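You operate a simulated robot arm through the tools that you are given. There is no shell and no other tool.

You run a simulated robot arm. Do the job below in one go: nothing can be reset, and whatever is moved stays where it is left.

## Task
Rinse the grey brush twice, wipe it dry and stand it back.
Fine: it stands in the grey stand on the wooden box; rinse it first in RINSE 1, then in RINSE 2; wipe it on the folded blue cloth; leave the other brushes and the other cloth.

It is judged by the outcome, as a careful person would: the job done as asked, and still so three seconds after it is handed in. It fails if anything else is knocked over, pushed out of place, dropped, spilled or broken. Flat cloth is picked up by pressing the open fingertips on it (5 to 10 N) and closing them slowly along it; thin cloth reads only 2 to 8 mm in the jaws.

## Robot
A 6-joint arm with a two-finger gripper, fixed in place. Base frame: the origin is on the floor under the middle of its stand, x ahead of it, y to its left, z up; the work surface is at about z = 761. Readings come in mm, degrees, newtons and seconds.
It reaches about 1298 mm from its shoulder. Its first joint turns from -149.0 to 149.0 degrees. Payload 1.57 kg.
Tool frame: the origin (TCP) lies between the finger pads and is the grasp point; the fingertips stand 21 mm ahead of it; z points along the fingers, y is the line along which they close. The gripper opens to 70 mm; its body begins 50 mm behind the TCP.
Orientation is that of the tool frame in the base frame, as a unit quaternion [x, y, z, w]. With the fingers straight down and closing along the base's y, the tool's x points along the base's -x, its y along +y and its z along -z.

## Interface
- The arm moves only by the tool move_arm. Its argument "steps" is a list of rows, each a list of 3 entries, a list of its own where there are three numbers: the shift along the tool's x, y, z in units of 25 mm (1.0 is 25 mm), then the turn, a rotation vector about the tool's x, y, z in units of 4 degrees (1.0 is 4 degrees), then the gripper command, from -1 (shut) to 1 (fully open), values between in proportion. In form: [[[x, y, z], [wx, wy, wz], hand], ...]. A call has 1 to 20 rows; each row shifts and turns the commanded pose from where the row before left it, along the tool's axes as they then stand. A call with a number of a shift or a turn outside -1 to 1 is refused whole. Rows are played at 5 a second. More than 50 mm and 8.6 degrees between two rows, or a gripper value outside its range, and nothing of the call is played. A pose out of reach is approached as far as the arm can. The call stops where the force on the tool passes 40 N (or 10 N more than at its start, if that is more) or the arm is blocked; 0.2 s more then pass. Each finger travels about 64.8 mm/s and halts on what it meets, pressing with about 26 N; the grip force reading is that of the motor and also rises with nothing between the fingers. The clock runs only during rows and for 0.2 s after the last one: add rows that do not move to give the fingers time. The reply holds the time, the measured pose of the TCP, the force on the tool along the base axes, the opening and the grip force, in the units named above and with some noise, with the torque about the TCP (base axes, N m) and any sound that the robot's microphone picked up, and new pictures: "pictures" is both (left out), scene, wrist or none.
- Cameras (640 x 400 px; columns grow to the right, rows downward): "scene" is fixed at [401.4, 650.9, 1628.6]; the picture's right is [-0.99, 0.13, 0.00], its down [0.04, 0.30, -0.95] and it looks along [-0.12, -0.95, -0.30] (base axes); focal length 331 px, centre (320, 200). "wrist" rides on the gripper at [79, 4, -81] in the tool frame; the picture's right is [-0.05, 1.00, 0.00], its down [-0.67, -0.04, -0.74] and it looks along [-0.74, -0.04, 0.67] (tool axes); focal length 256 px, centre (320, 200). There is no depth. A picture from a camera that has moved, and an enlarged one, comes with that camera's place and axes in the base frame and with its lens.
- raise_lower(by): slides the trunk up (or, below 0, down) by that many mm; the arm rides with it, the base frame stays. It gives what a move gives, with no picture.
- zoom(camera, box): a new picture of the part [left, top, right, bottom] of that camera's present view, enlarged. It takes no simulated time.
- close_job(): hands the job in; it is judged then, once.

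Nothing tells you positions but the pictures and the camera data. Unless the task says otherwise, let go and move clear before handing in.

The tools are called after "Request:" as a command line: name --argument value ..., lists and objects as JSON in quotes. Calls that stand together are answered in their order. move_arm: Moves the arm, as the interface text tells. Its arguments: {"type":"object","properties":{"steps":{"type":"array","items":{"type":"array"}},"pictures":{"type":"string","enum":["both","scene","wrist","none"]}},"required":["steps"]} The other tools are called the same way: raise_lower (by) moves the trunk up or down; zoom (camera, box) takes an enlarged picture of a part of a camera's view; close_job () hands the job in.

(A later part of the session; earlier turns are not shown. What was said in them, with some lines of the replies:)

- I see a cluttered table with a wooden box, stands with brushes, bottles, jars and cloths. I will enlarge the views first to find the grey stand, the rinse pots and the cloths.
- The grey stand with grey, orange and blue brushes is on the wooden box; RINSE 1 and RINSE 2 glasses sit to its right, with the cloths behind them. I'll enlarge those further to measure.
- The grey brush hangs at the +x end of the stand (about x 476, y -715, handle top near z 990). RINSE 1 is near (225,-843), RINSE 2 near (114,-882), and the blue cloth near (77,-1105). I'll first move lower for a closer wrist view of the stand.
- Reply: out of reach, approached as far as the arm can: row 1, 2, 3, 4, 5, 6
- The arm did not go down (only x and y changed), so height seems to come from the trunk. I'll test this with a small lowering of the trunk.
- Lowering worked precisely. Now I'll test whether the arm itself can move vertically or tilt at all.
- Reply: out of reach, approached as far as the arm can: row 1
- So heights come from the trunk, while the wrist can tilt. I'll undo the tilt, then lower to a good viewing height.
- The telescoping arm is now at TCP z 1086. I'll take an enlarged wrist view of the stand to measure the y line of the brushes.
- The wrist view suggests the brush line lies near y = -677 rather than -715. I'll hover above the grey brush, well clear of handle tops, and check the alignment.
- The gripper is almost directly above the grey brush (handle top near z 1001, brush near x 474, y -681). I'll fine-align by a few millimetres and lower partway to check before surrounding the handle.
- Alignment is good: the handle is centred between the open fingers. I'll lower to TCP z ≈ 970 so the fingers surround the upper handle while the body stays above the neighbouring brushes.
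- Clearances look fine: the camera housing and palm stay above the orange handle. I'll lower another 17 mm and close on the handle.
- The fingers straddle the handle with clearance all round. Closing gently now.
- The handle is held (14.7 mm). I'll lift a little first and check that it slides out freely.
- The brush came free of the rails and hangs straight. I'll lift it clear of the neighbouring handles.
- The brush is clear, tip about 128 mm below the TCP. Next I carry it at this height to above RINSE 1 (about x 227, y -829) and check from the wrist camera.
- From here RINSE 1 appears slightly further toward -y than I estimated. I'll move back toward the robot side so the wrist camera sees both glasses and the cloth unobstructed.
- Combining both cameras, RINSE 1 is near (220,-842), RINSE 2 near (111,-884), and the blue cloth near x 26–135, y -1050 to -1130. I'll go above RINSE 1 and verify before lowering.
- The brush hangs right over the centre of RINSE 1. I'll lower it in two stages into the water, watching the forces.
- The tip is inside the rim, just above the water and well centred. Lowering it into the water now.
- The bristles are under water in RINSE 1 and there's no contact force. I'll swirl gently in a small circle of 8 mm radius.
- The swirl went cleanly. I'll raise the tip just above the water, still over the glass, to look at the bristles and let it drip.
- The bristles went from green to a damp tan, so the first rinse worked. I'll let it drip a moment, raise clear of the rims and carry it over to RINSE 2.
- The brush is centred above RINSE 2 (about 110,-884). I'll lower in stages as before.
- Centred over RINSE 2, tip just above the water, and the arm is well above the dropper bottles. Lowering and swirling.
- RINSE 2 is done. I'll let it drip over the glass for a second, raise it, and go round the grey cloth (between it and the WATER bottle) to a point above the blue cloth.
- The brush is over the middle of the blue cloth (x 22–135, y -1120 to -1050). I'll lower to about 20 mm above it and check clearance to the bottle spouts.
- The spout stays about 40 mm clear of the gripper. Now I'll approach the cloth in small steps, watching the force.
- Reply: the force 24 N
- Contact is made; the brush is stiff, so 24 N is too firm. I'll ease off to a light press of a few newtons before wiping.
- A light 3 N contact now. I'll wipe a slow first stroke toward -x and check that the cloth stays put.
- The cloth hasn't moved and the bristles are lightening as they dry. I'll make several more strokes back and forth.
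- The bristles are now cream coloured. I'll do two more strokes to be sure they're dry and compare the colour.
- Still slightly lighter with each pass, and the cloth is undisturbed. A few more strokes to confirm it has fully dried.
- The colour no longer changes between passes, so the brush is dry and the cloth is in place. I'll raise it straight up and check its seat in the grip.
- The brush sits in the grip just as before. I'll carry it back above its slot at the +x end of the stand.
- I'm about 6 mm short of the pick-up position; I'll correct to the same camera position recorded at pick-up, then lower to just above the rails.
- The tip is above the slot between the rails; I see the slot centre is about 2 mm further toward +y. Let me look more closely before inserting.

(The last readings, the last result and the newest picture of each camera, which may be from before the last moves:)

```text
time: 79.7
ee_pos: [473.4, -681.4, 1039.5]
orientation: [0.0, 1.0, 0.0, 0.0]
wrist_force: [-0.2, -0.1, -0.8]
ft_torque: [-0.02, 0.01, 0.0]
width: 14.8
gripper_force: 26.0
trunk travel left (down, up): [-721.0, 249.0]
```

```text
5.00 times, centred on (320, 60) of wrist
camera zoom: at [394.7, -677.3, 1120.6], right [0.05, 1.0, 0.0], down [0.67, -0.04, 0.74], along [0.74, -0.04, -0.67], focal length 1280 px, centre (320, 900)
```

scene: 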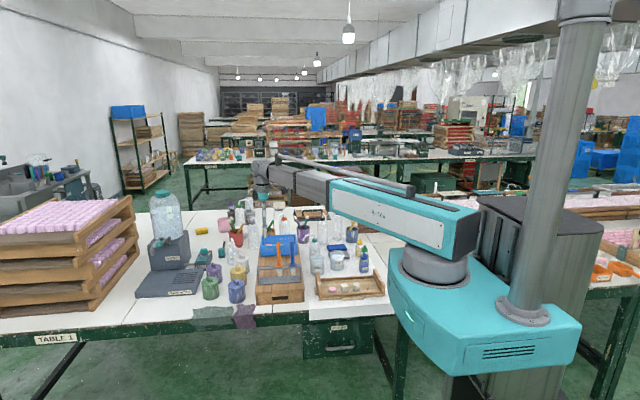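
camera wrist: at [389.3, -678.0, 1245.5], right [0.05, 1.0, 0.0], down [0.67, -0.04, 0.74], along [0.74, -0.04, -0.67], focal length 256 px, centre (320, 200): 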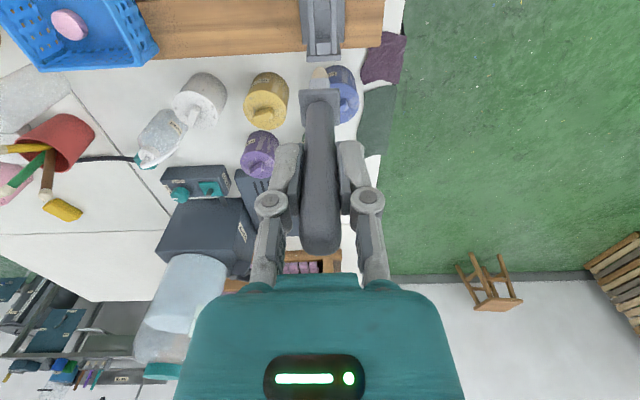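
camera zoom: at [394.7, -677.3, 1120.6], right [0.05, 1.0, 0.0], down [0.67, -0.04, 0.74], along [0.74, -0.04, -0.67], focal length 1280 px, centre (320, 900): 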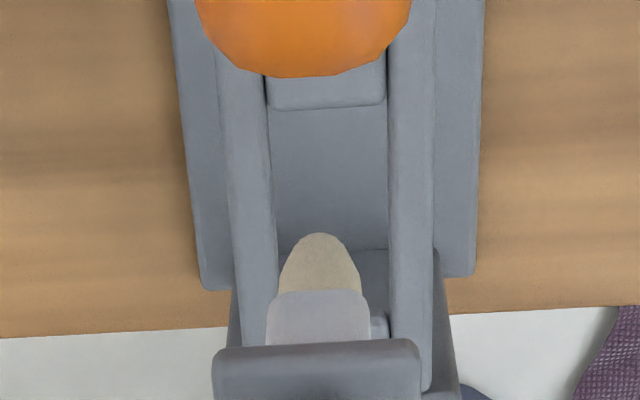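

The opening is about 33 mm by 19 mm; the brush needs a shift of about 2 mm in +y to be centred. I'll correct and lower slowly.

Request:
move_arm --steps '[[[0, 0.076, 0], [0, 0, 0], -1], [[0, 0, 0], [0, 0, 0], -1], [[0, 0, 0], [0, 0, 0], -1]]' --pictures "none"

Request:
raise_lower --by -18

Request:
zoom --camera "wrist" --box '[290, 20, 350, 100]'

Request:
zoom --camera "scene" --box '[252, 250, 282, 280]'

```text
time: 80.5
ee_pos: [474.3, -679.8, 1039.3]
orientation: [0.0, 1.0, 0.0, 0.0]
wrist_force: [0.2, 0.6, -1.5]
ft_torque: [0.01, 0.01, 0.02]
width: 14.7
gripper_force: 26.1
trunk travel left (down, up): [-721.0, 249.0]
```

```text
time: 81.2
ee_pos: [473.7, -680.2, 1022.2]
orientation: [0.0, 1.0, 0.0, 0.001]
wrist_force: [0.3, 0.0, -0.4]
ft_torque: [0.0, -0.01, -0.01]
width: 15.1
gripper_force: 25.8
trunk travel left (down, up): [-703.0, 267.0]
```

```text
5.00 times, centred on (320, 60) of wrist
camera zoom: at [394.8, -675.3, 1102.5], right [0.05, 1.0, 0.0], down [0.67, -0.04, 0.74], along [0.74, -0.04, -0.67], focal length 1280 px, centre (320, 900)
```

zoom: 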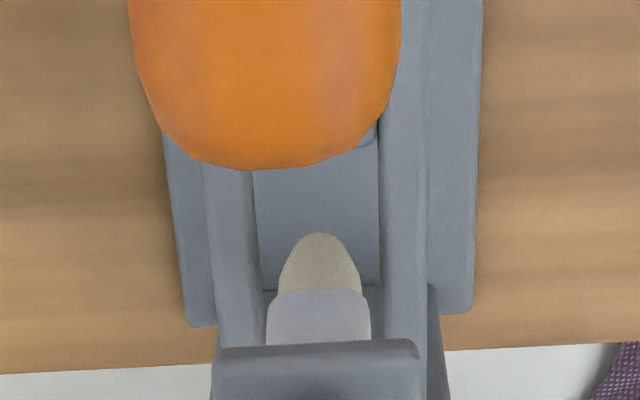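

```text
13.33 times, centred on (267, 265) of scene
camera zoom: at [401.4, 650.9, 1628.6], right [-0.99, 0.13, 0.0], down [0.04, 0.3, -0.95], along [-0.12, -0.95, -0.3], focal length 4410 px, centre (1027, -667)
```

zoom: 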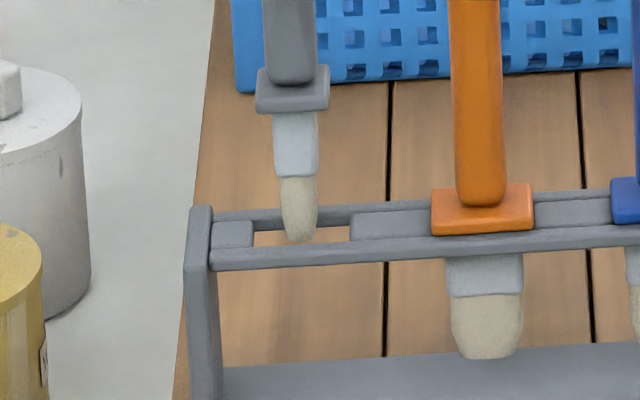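

Now perfectly centred in the slot. Lowering it into the stand in stages.

Request:
raise_lower --by -30

Request:
zoom --camera "scene" --box '[252, 245, 282, 280]'

Request:
zoom --camera "wrist" --box '[270, 20, 370, 120]'

```text
time: 81.9
ee_pos: [472.9, -679.3, 991.8]
orientation: [0.0, 1.0, 0.0, 0.0]
wrist_force: [0.0, 0.6, -0.2]
ft_torque: [0.01, 0.03, 0.05]
width: 15.0
gripper_force: 26.2
trunk travel left (down, up): [-673.0, 297.0]
```

```text
11.43 times, centred on (267, 262) of scene
camera zoom: at [401.4, 650.9, 1628.6], right [-0.99, 0.13, 0.0], down [0.04, 0.3, -0.95], along [-0.12, -0.95, -0.3], focal length 3780 px, centre (926, -514)
```

zoom: 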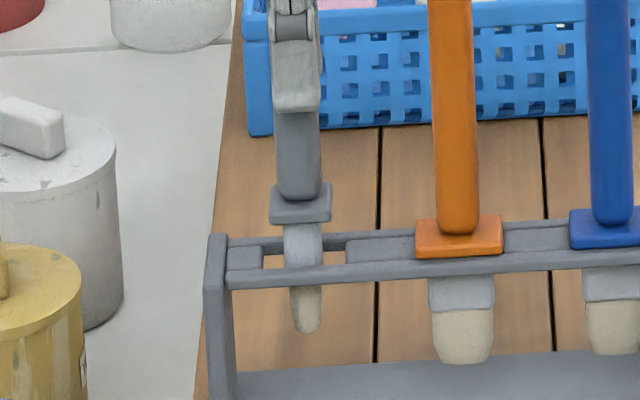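

```text
4.00 times, centred on (320, 70) of wrist
camera zoom: at [394.8, -675.3, 1072.5], right [0.05, 1.0, 0.0], down [0.67, -0.04, 0.74], along [0.74, -0.04, -0.67], focal length 1024 px, centre (320, 720)
```

zoom: 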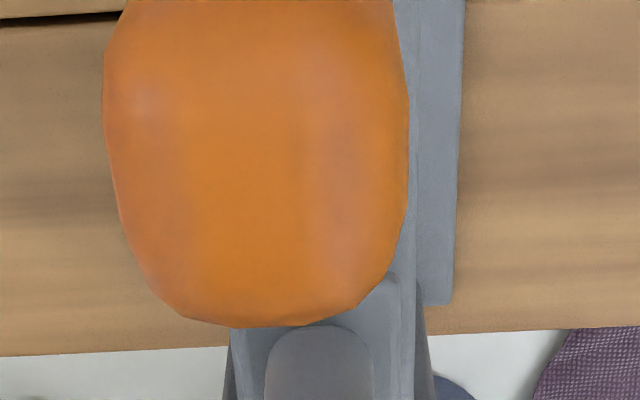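

The ferrule is going in freely. A further 14 mm, then small steps until the collar rests on the rails.

Request:
raise_lower --by -14

Request:
zoom --camera "scene" --box '[252, 245, 282, 280]'

```text
time: 82.6
ee_pos: [473.3, -678.9, 977.2]
orientation: [0.0, 1.0, 0.0, -0.001]
wrist_force: [-0.5, -0.1, 0.2]
ft_torque: [0.0, -0.01, -0.01]
width: 15.0
gripper_force: 25.7
trunk travel left (down, up): [-659.0, 311.0]
```

```text
11.43 times, centred on (267, 262) of scene
camera zoom: at [401.4, 650.9, 1628.6], right [-0.99, 0.13, 0.0], down [0.04, 0.3, -0.95], along [-0.12, -0.95, -0.3], focal length 3780 px, centre (926, -514)
```

zoom: 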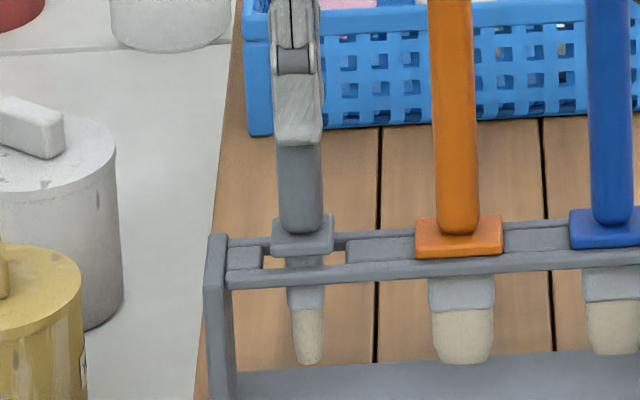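

Request:
raise_lower --by -2.5

Request:
raise_lower --by -1

Request:
zoom --camera "scene" --box '[252, 245, 282, 280]'

```text
time: 83.1
ee_pos: [473.9, -680.4, 975.8]
orientation: [0.0, 1.0, 0.0, 0.0]
wrist_force: [-1.0, 1.0, -0.1]
ft_torque: [0.03, 0.01, -0.02]
width: 14.8
gripper_force: 26.2
trunk travel left (down, up): [-656.0, 314.0]
```

```text
time: 83.6
ee_pos: [474.5, -681.1, 973.4]
orientation: [0.0, 1.0, -0.001, 0.0]
wrist_force: [-0.4, 0.1, 0.6]
ft_torque: [-0.02, -0.02, 0.02]
width: 15.3
gripper_force: 26.3
trunk travel left (down, up): [-655.0, 315.0]
```

```text
11.43 times, centred on (267, 262) of scene
camera zoom: at [401.4, 650.9, 1628.6], right [-0.99, 0.13, 0.0], down [0.04, 0.3, -0.95], along [-0.12, -0.95, -0.3], focal length 3780 px, centre (926, -514)
```

zoom: 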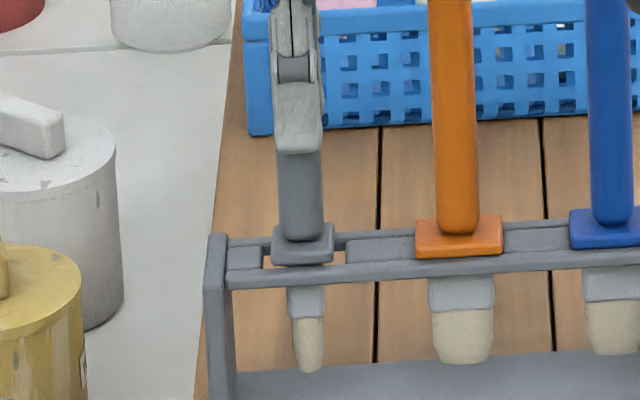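

The collar appears seated at the same place as at the start. I'll press a hair lower to confirm contact, then open.

Request:
raise_lower --by -0.6

Request:
move_arm --steps '[[[0, 0, 0], [0, 0, 0], -0.5], [[0, 0, 0], [0, 0, 0], -0.3], [[0, 0, 0], [0, 0, 0], 0], [[0, 0, 0], [0, 0, 0], 0.4], [[0, 0, 0], [0, 0, 0], 0.8], [[0, 0, 0], [0, 0, 0], 1], [[0, 0, 0], [0, 0, 0], 1], [[0, 0, 0], [0, 0, 0], 1]]'

Request:
zoom --camera "scene" --box '[250, 230, 290, 280]'

Request:
zoom --camera "wrist" --box '[200, 60, 440, 260]'

```text
time: 84.1
ee_pos: [473.9, -680.4, 973.8]
orientation: [0.0, 1.0, -0.001, 0.001]
wrist_force: [0.7, 0.1, -1.2]
ft_torque: [0.01, 0.02, 0.02]
width: 15.1
gripper_force: 25.9
trunk travel left (down, up): [-655.0, 315.0]
```

```text
time: 85.9
ee_pos: [473.0, -680.4, 973.4]
orientation: [0.0, 1.0, 0.0, 0.0]
wrist_force: [-0.5, 0.1, 0.2]
ft_torque: [0.02, -0.04, 0.01]
width: 69.7
gripper_force: 0.0
trunk travel left (down, up): [-655.0, 315.0]
camera wrist: at [394.8, -675.4, 1054.4], right [0.05, 1.0, 0.0], down [0.67, -0.04, 0.74], along [0.74, -0.04, -0.67], focal length 256 px, centre (320, 200)
```

scene: 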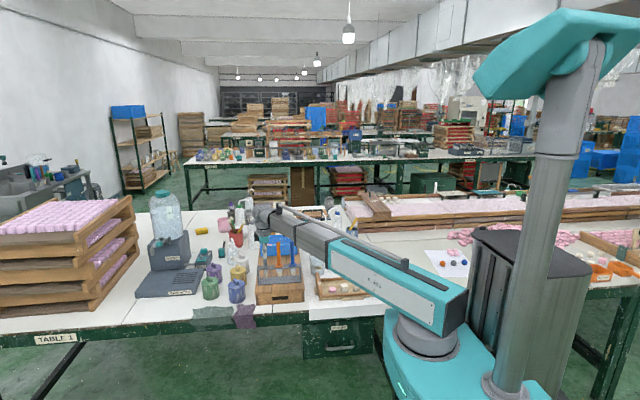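
wrist: 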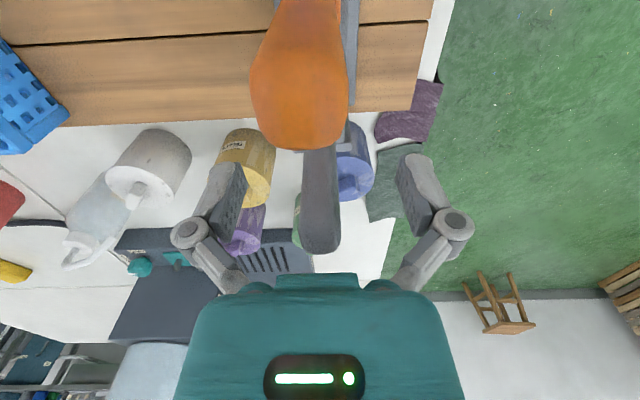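

```text
8.00 times, centred on (270, 255) of scene
camera zoom: at [401.4, 650.9, 1628.6], right [-0.99, 0.13, 0.0], down [0.04, 0.3, -0.95], along [-0.12, -0.95, -0.3], focal length 2646 px, centre (720, -240)
```

zoom: 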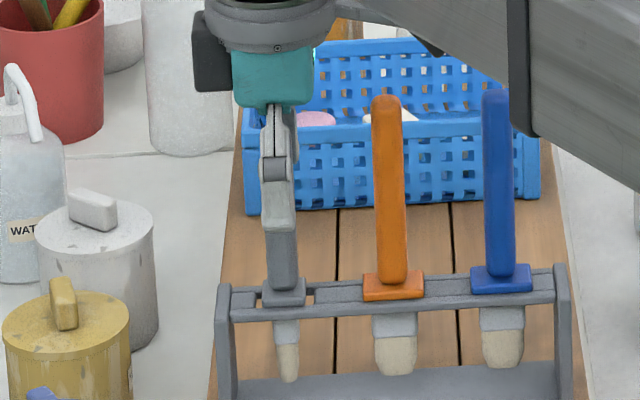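

```text
2.00 times, centred on (320, 160) of wrist
camera zoom: at [394.8, -675.4, 1054.4], right [0.05, 1.0, 0.0], down [0.67, -0.04, 0.74], along [0.74, -0.04, -0.67], focal length 512 px, centre (320, 280)
```

zoom: 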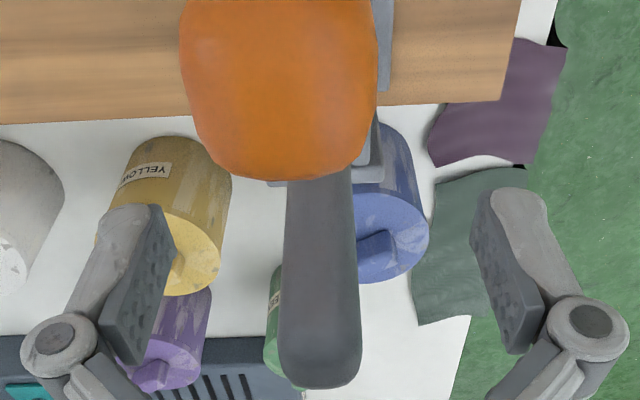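

The brush is standing in its slot, free of the fingers. I'll rise straight up clear of it and inspect everything.

Request:
raise_lower --by 160

Request:
zoom --camera "scene" --box '[250, 230, 300, 285]'

Request:
zoom --camera "wrist" --box '[240, 0, 400, 160]'

```text
time: 87.7
ee_pos: [474.2, -680.3, 1133.8]
orientation: [0.0, 1.0, 0.0, 0.001]
wrist_force: [0.6, -0.5, 1.2]
ft_torque: [-0.04, 0.03, 0.03]
width: 69.9
gripper_force: 0.1
trunk travel left (down, up): [-815.0, 155.0]
```

```text
7.27 times, centred on (275, 258) of scene
camera zoom: at [401.4, 650.9, 1628.6], right [-0.99, 0.13, 0.0], down [0.04, 0.3, -0.95], along [-0.12, -0.95, -0.3], focal length 2405 px, centre (647, -218)
```

zoom: 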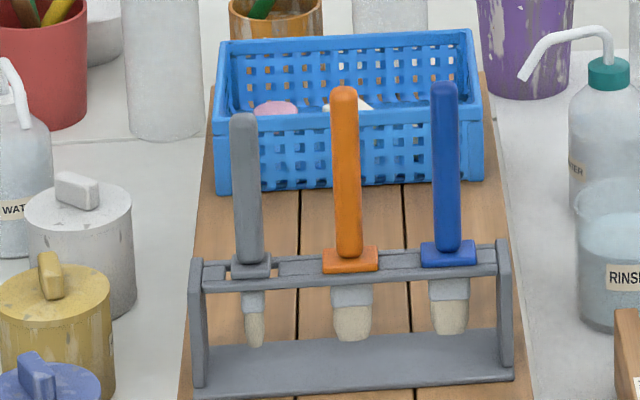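

```text
2.50 times, centred on (320, 80) of wrist
camera zoom: at [394.9, -675.4, 1214.4], right [0.05, 1.0, 0.0], down [0.67, -0.04, 0.74], along [0.74, -0.04, -0.67], focal length 640 px, centre (320, 500)
```

zoom: 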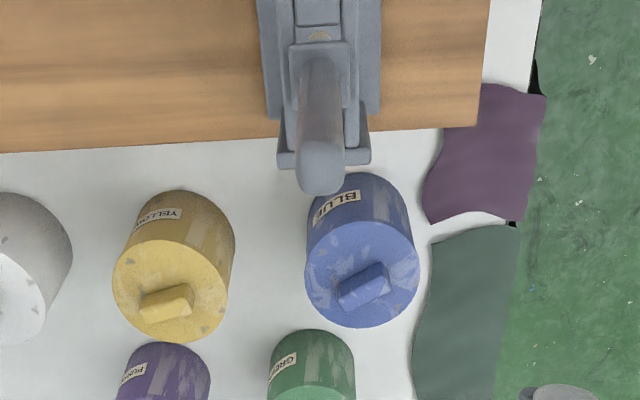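

The grey brush stands in its slot with clean, dry bristles. A last check of the glasses, cloths and other items before handing in.

Request:
move_arm --steps '[[[0.5, 0.4, 0], [0, 0, 0], 1], [[0.8, 0.5, 0], [0, 0, 0], 1], [[0.8, 0.5, 0], [0, 0, 0], 1], [[0.8, 0.5, 0], [0, 0, 0], 1], [[0.8, 0.5, 0], [0, 0, 0], 1], [[0.5, 0.4, 0], [0, 0, 0], 1], [[0, 0, 0], [0, 0, 0], 1], [[0, 0, 0], [0, 0, 0], 1], [[0, 0, 0], [0, 0, 0], 1]]'

Request:
zoom --camera "scene" --box '[180, 190, 400, 320]'

Request:
zoom --camera "scene" --box '[300, 230, 376, 280]'

```text
time: 89.7
ee_pos: [367.9, -610.0, 1133.7]
orientation: [0.0, 1.0, 0.0, -0.001]
wrist_force: [0.7, 0.1, 0.4]
ft_torque: [-0.01, 0.0, -0.01]
width: 69.8
gripper_force: 0.0
trunk travel left (down, up): [-815.0, 155.0]
camera wrist: at [288.8, -605.9, 1214.5], right [0.05, 1.0, 0.0], down [0.67, -0.04, 0.74], along [0.74, -0.04, -0.67], focal length 256 px, centre (320, 200)
```

scene: 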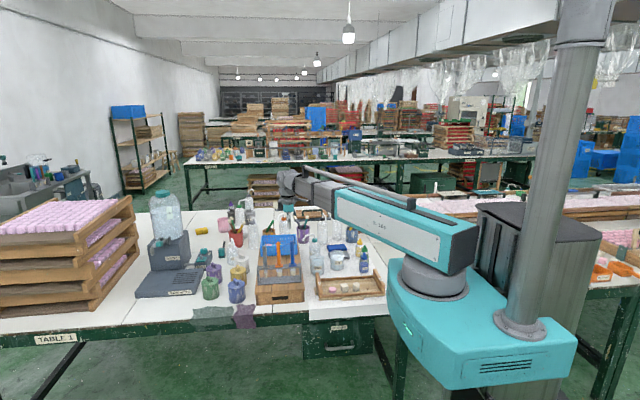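
wrist: 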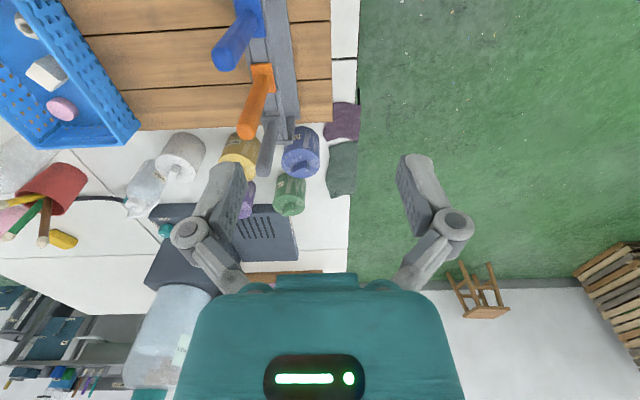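

```text
2.91 times, centred on (290, 255) of scene
camera zoom: at [401.4, 650.9, 1628.6], right [-0.99, 0.13, 0.0], down [0.04, 0.3, -0.95], along [-0.12, -0.95, -0.3], focal length 962 px, centre (407, 40)
```

zoom: 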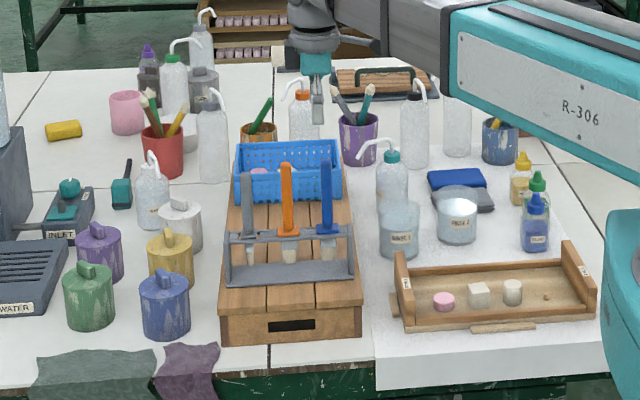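

```text
8.00 times, centred on (338, 255) of scene
camera zoom: at [401.4, 650.9, 1628.6], right [-0.99, 0.13, 0.0], down [0.04, 0.3, -0.95], along [-0.12, -0.95, -0.3], focal length 2646 px, centre (176, -240)
```

zoom: 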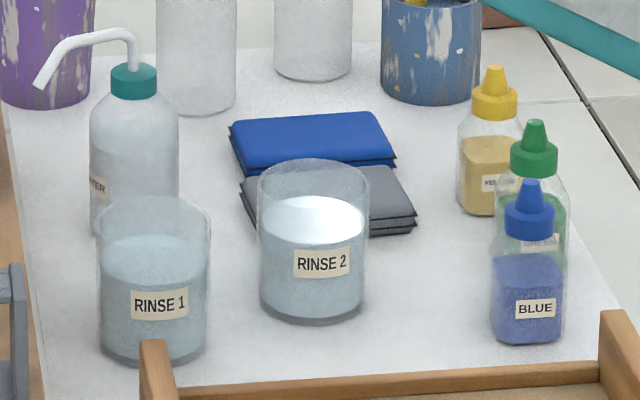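

The brush is back in its stand, clean and dry. The glasses, both cloths, the bottles and the other brushes look the same as at the start. The gripper is open and well clear, so I'm handing in.

Request:
close_job

```text
The job is handed in.
```

The grey brush is back in its own slot in the grey stand, rinsed in RINSE 1, then RINSE 2, and wiped on the folded blue cloth. I've handed the job in, but no verdict came back.

- **Rinsing:** I swirled the bristles under water for about four seconds in each glass. The green paint came off in RINSE 1.
- **Wiping:** I made about ten light strokes on the blue cloth, until the bristles were cream and stopped getting lighter. The first touch pressed harder than I meant (about 24 N), so I eased off to about 2–3 N for the strokes.
- **Everything else:** In the last pictures the glasses, both cloths, the bottles and the other brushes look the same as at the start. I saw no spills.

The gripper was open and clear of the brush when I handed in.
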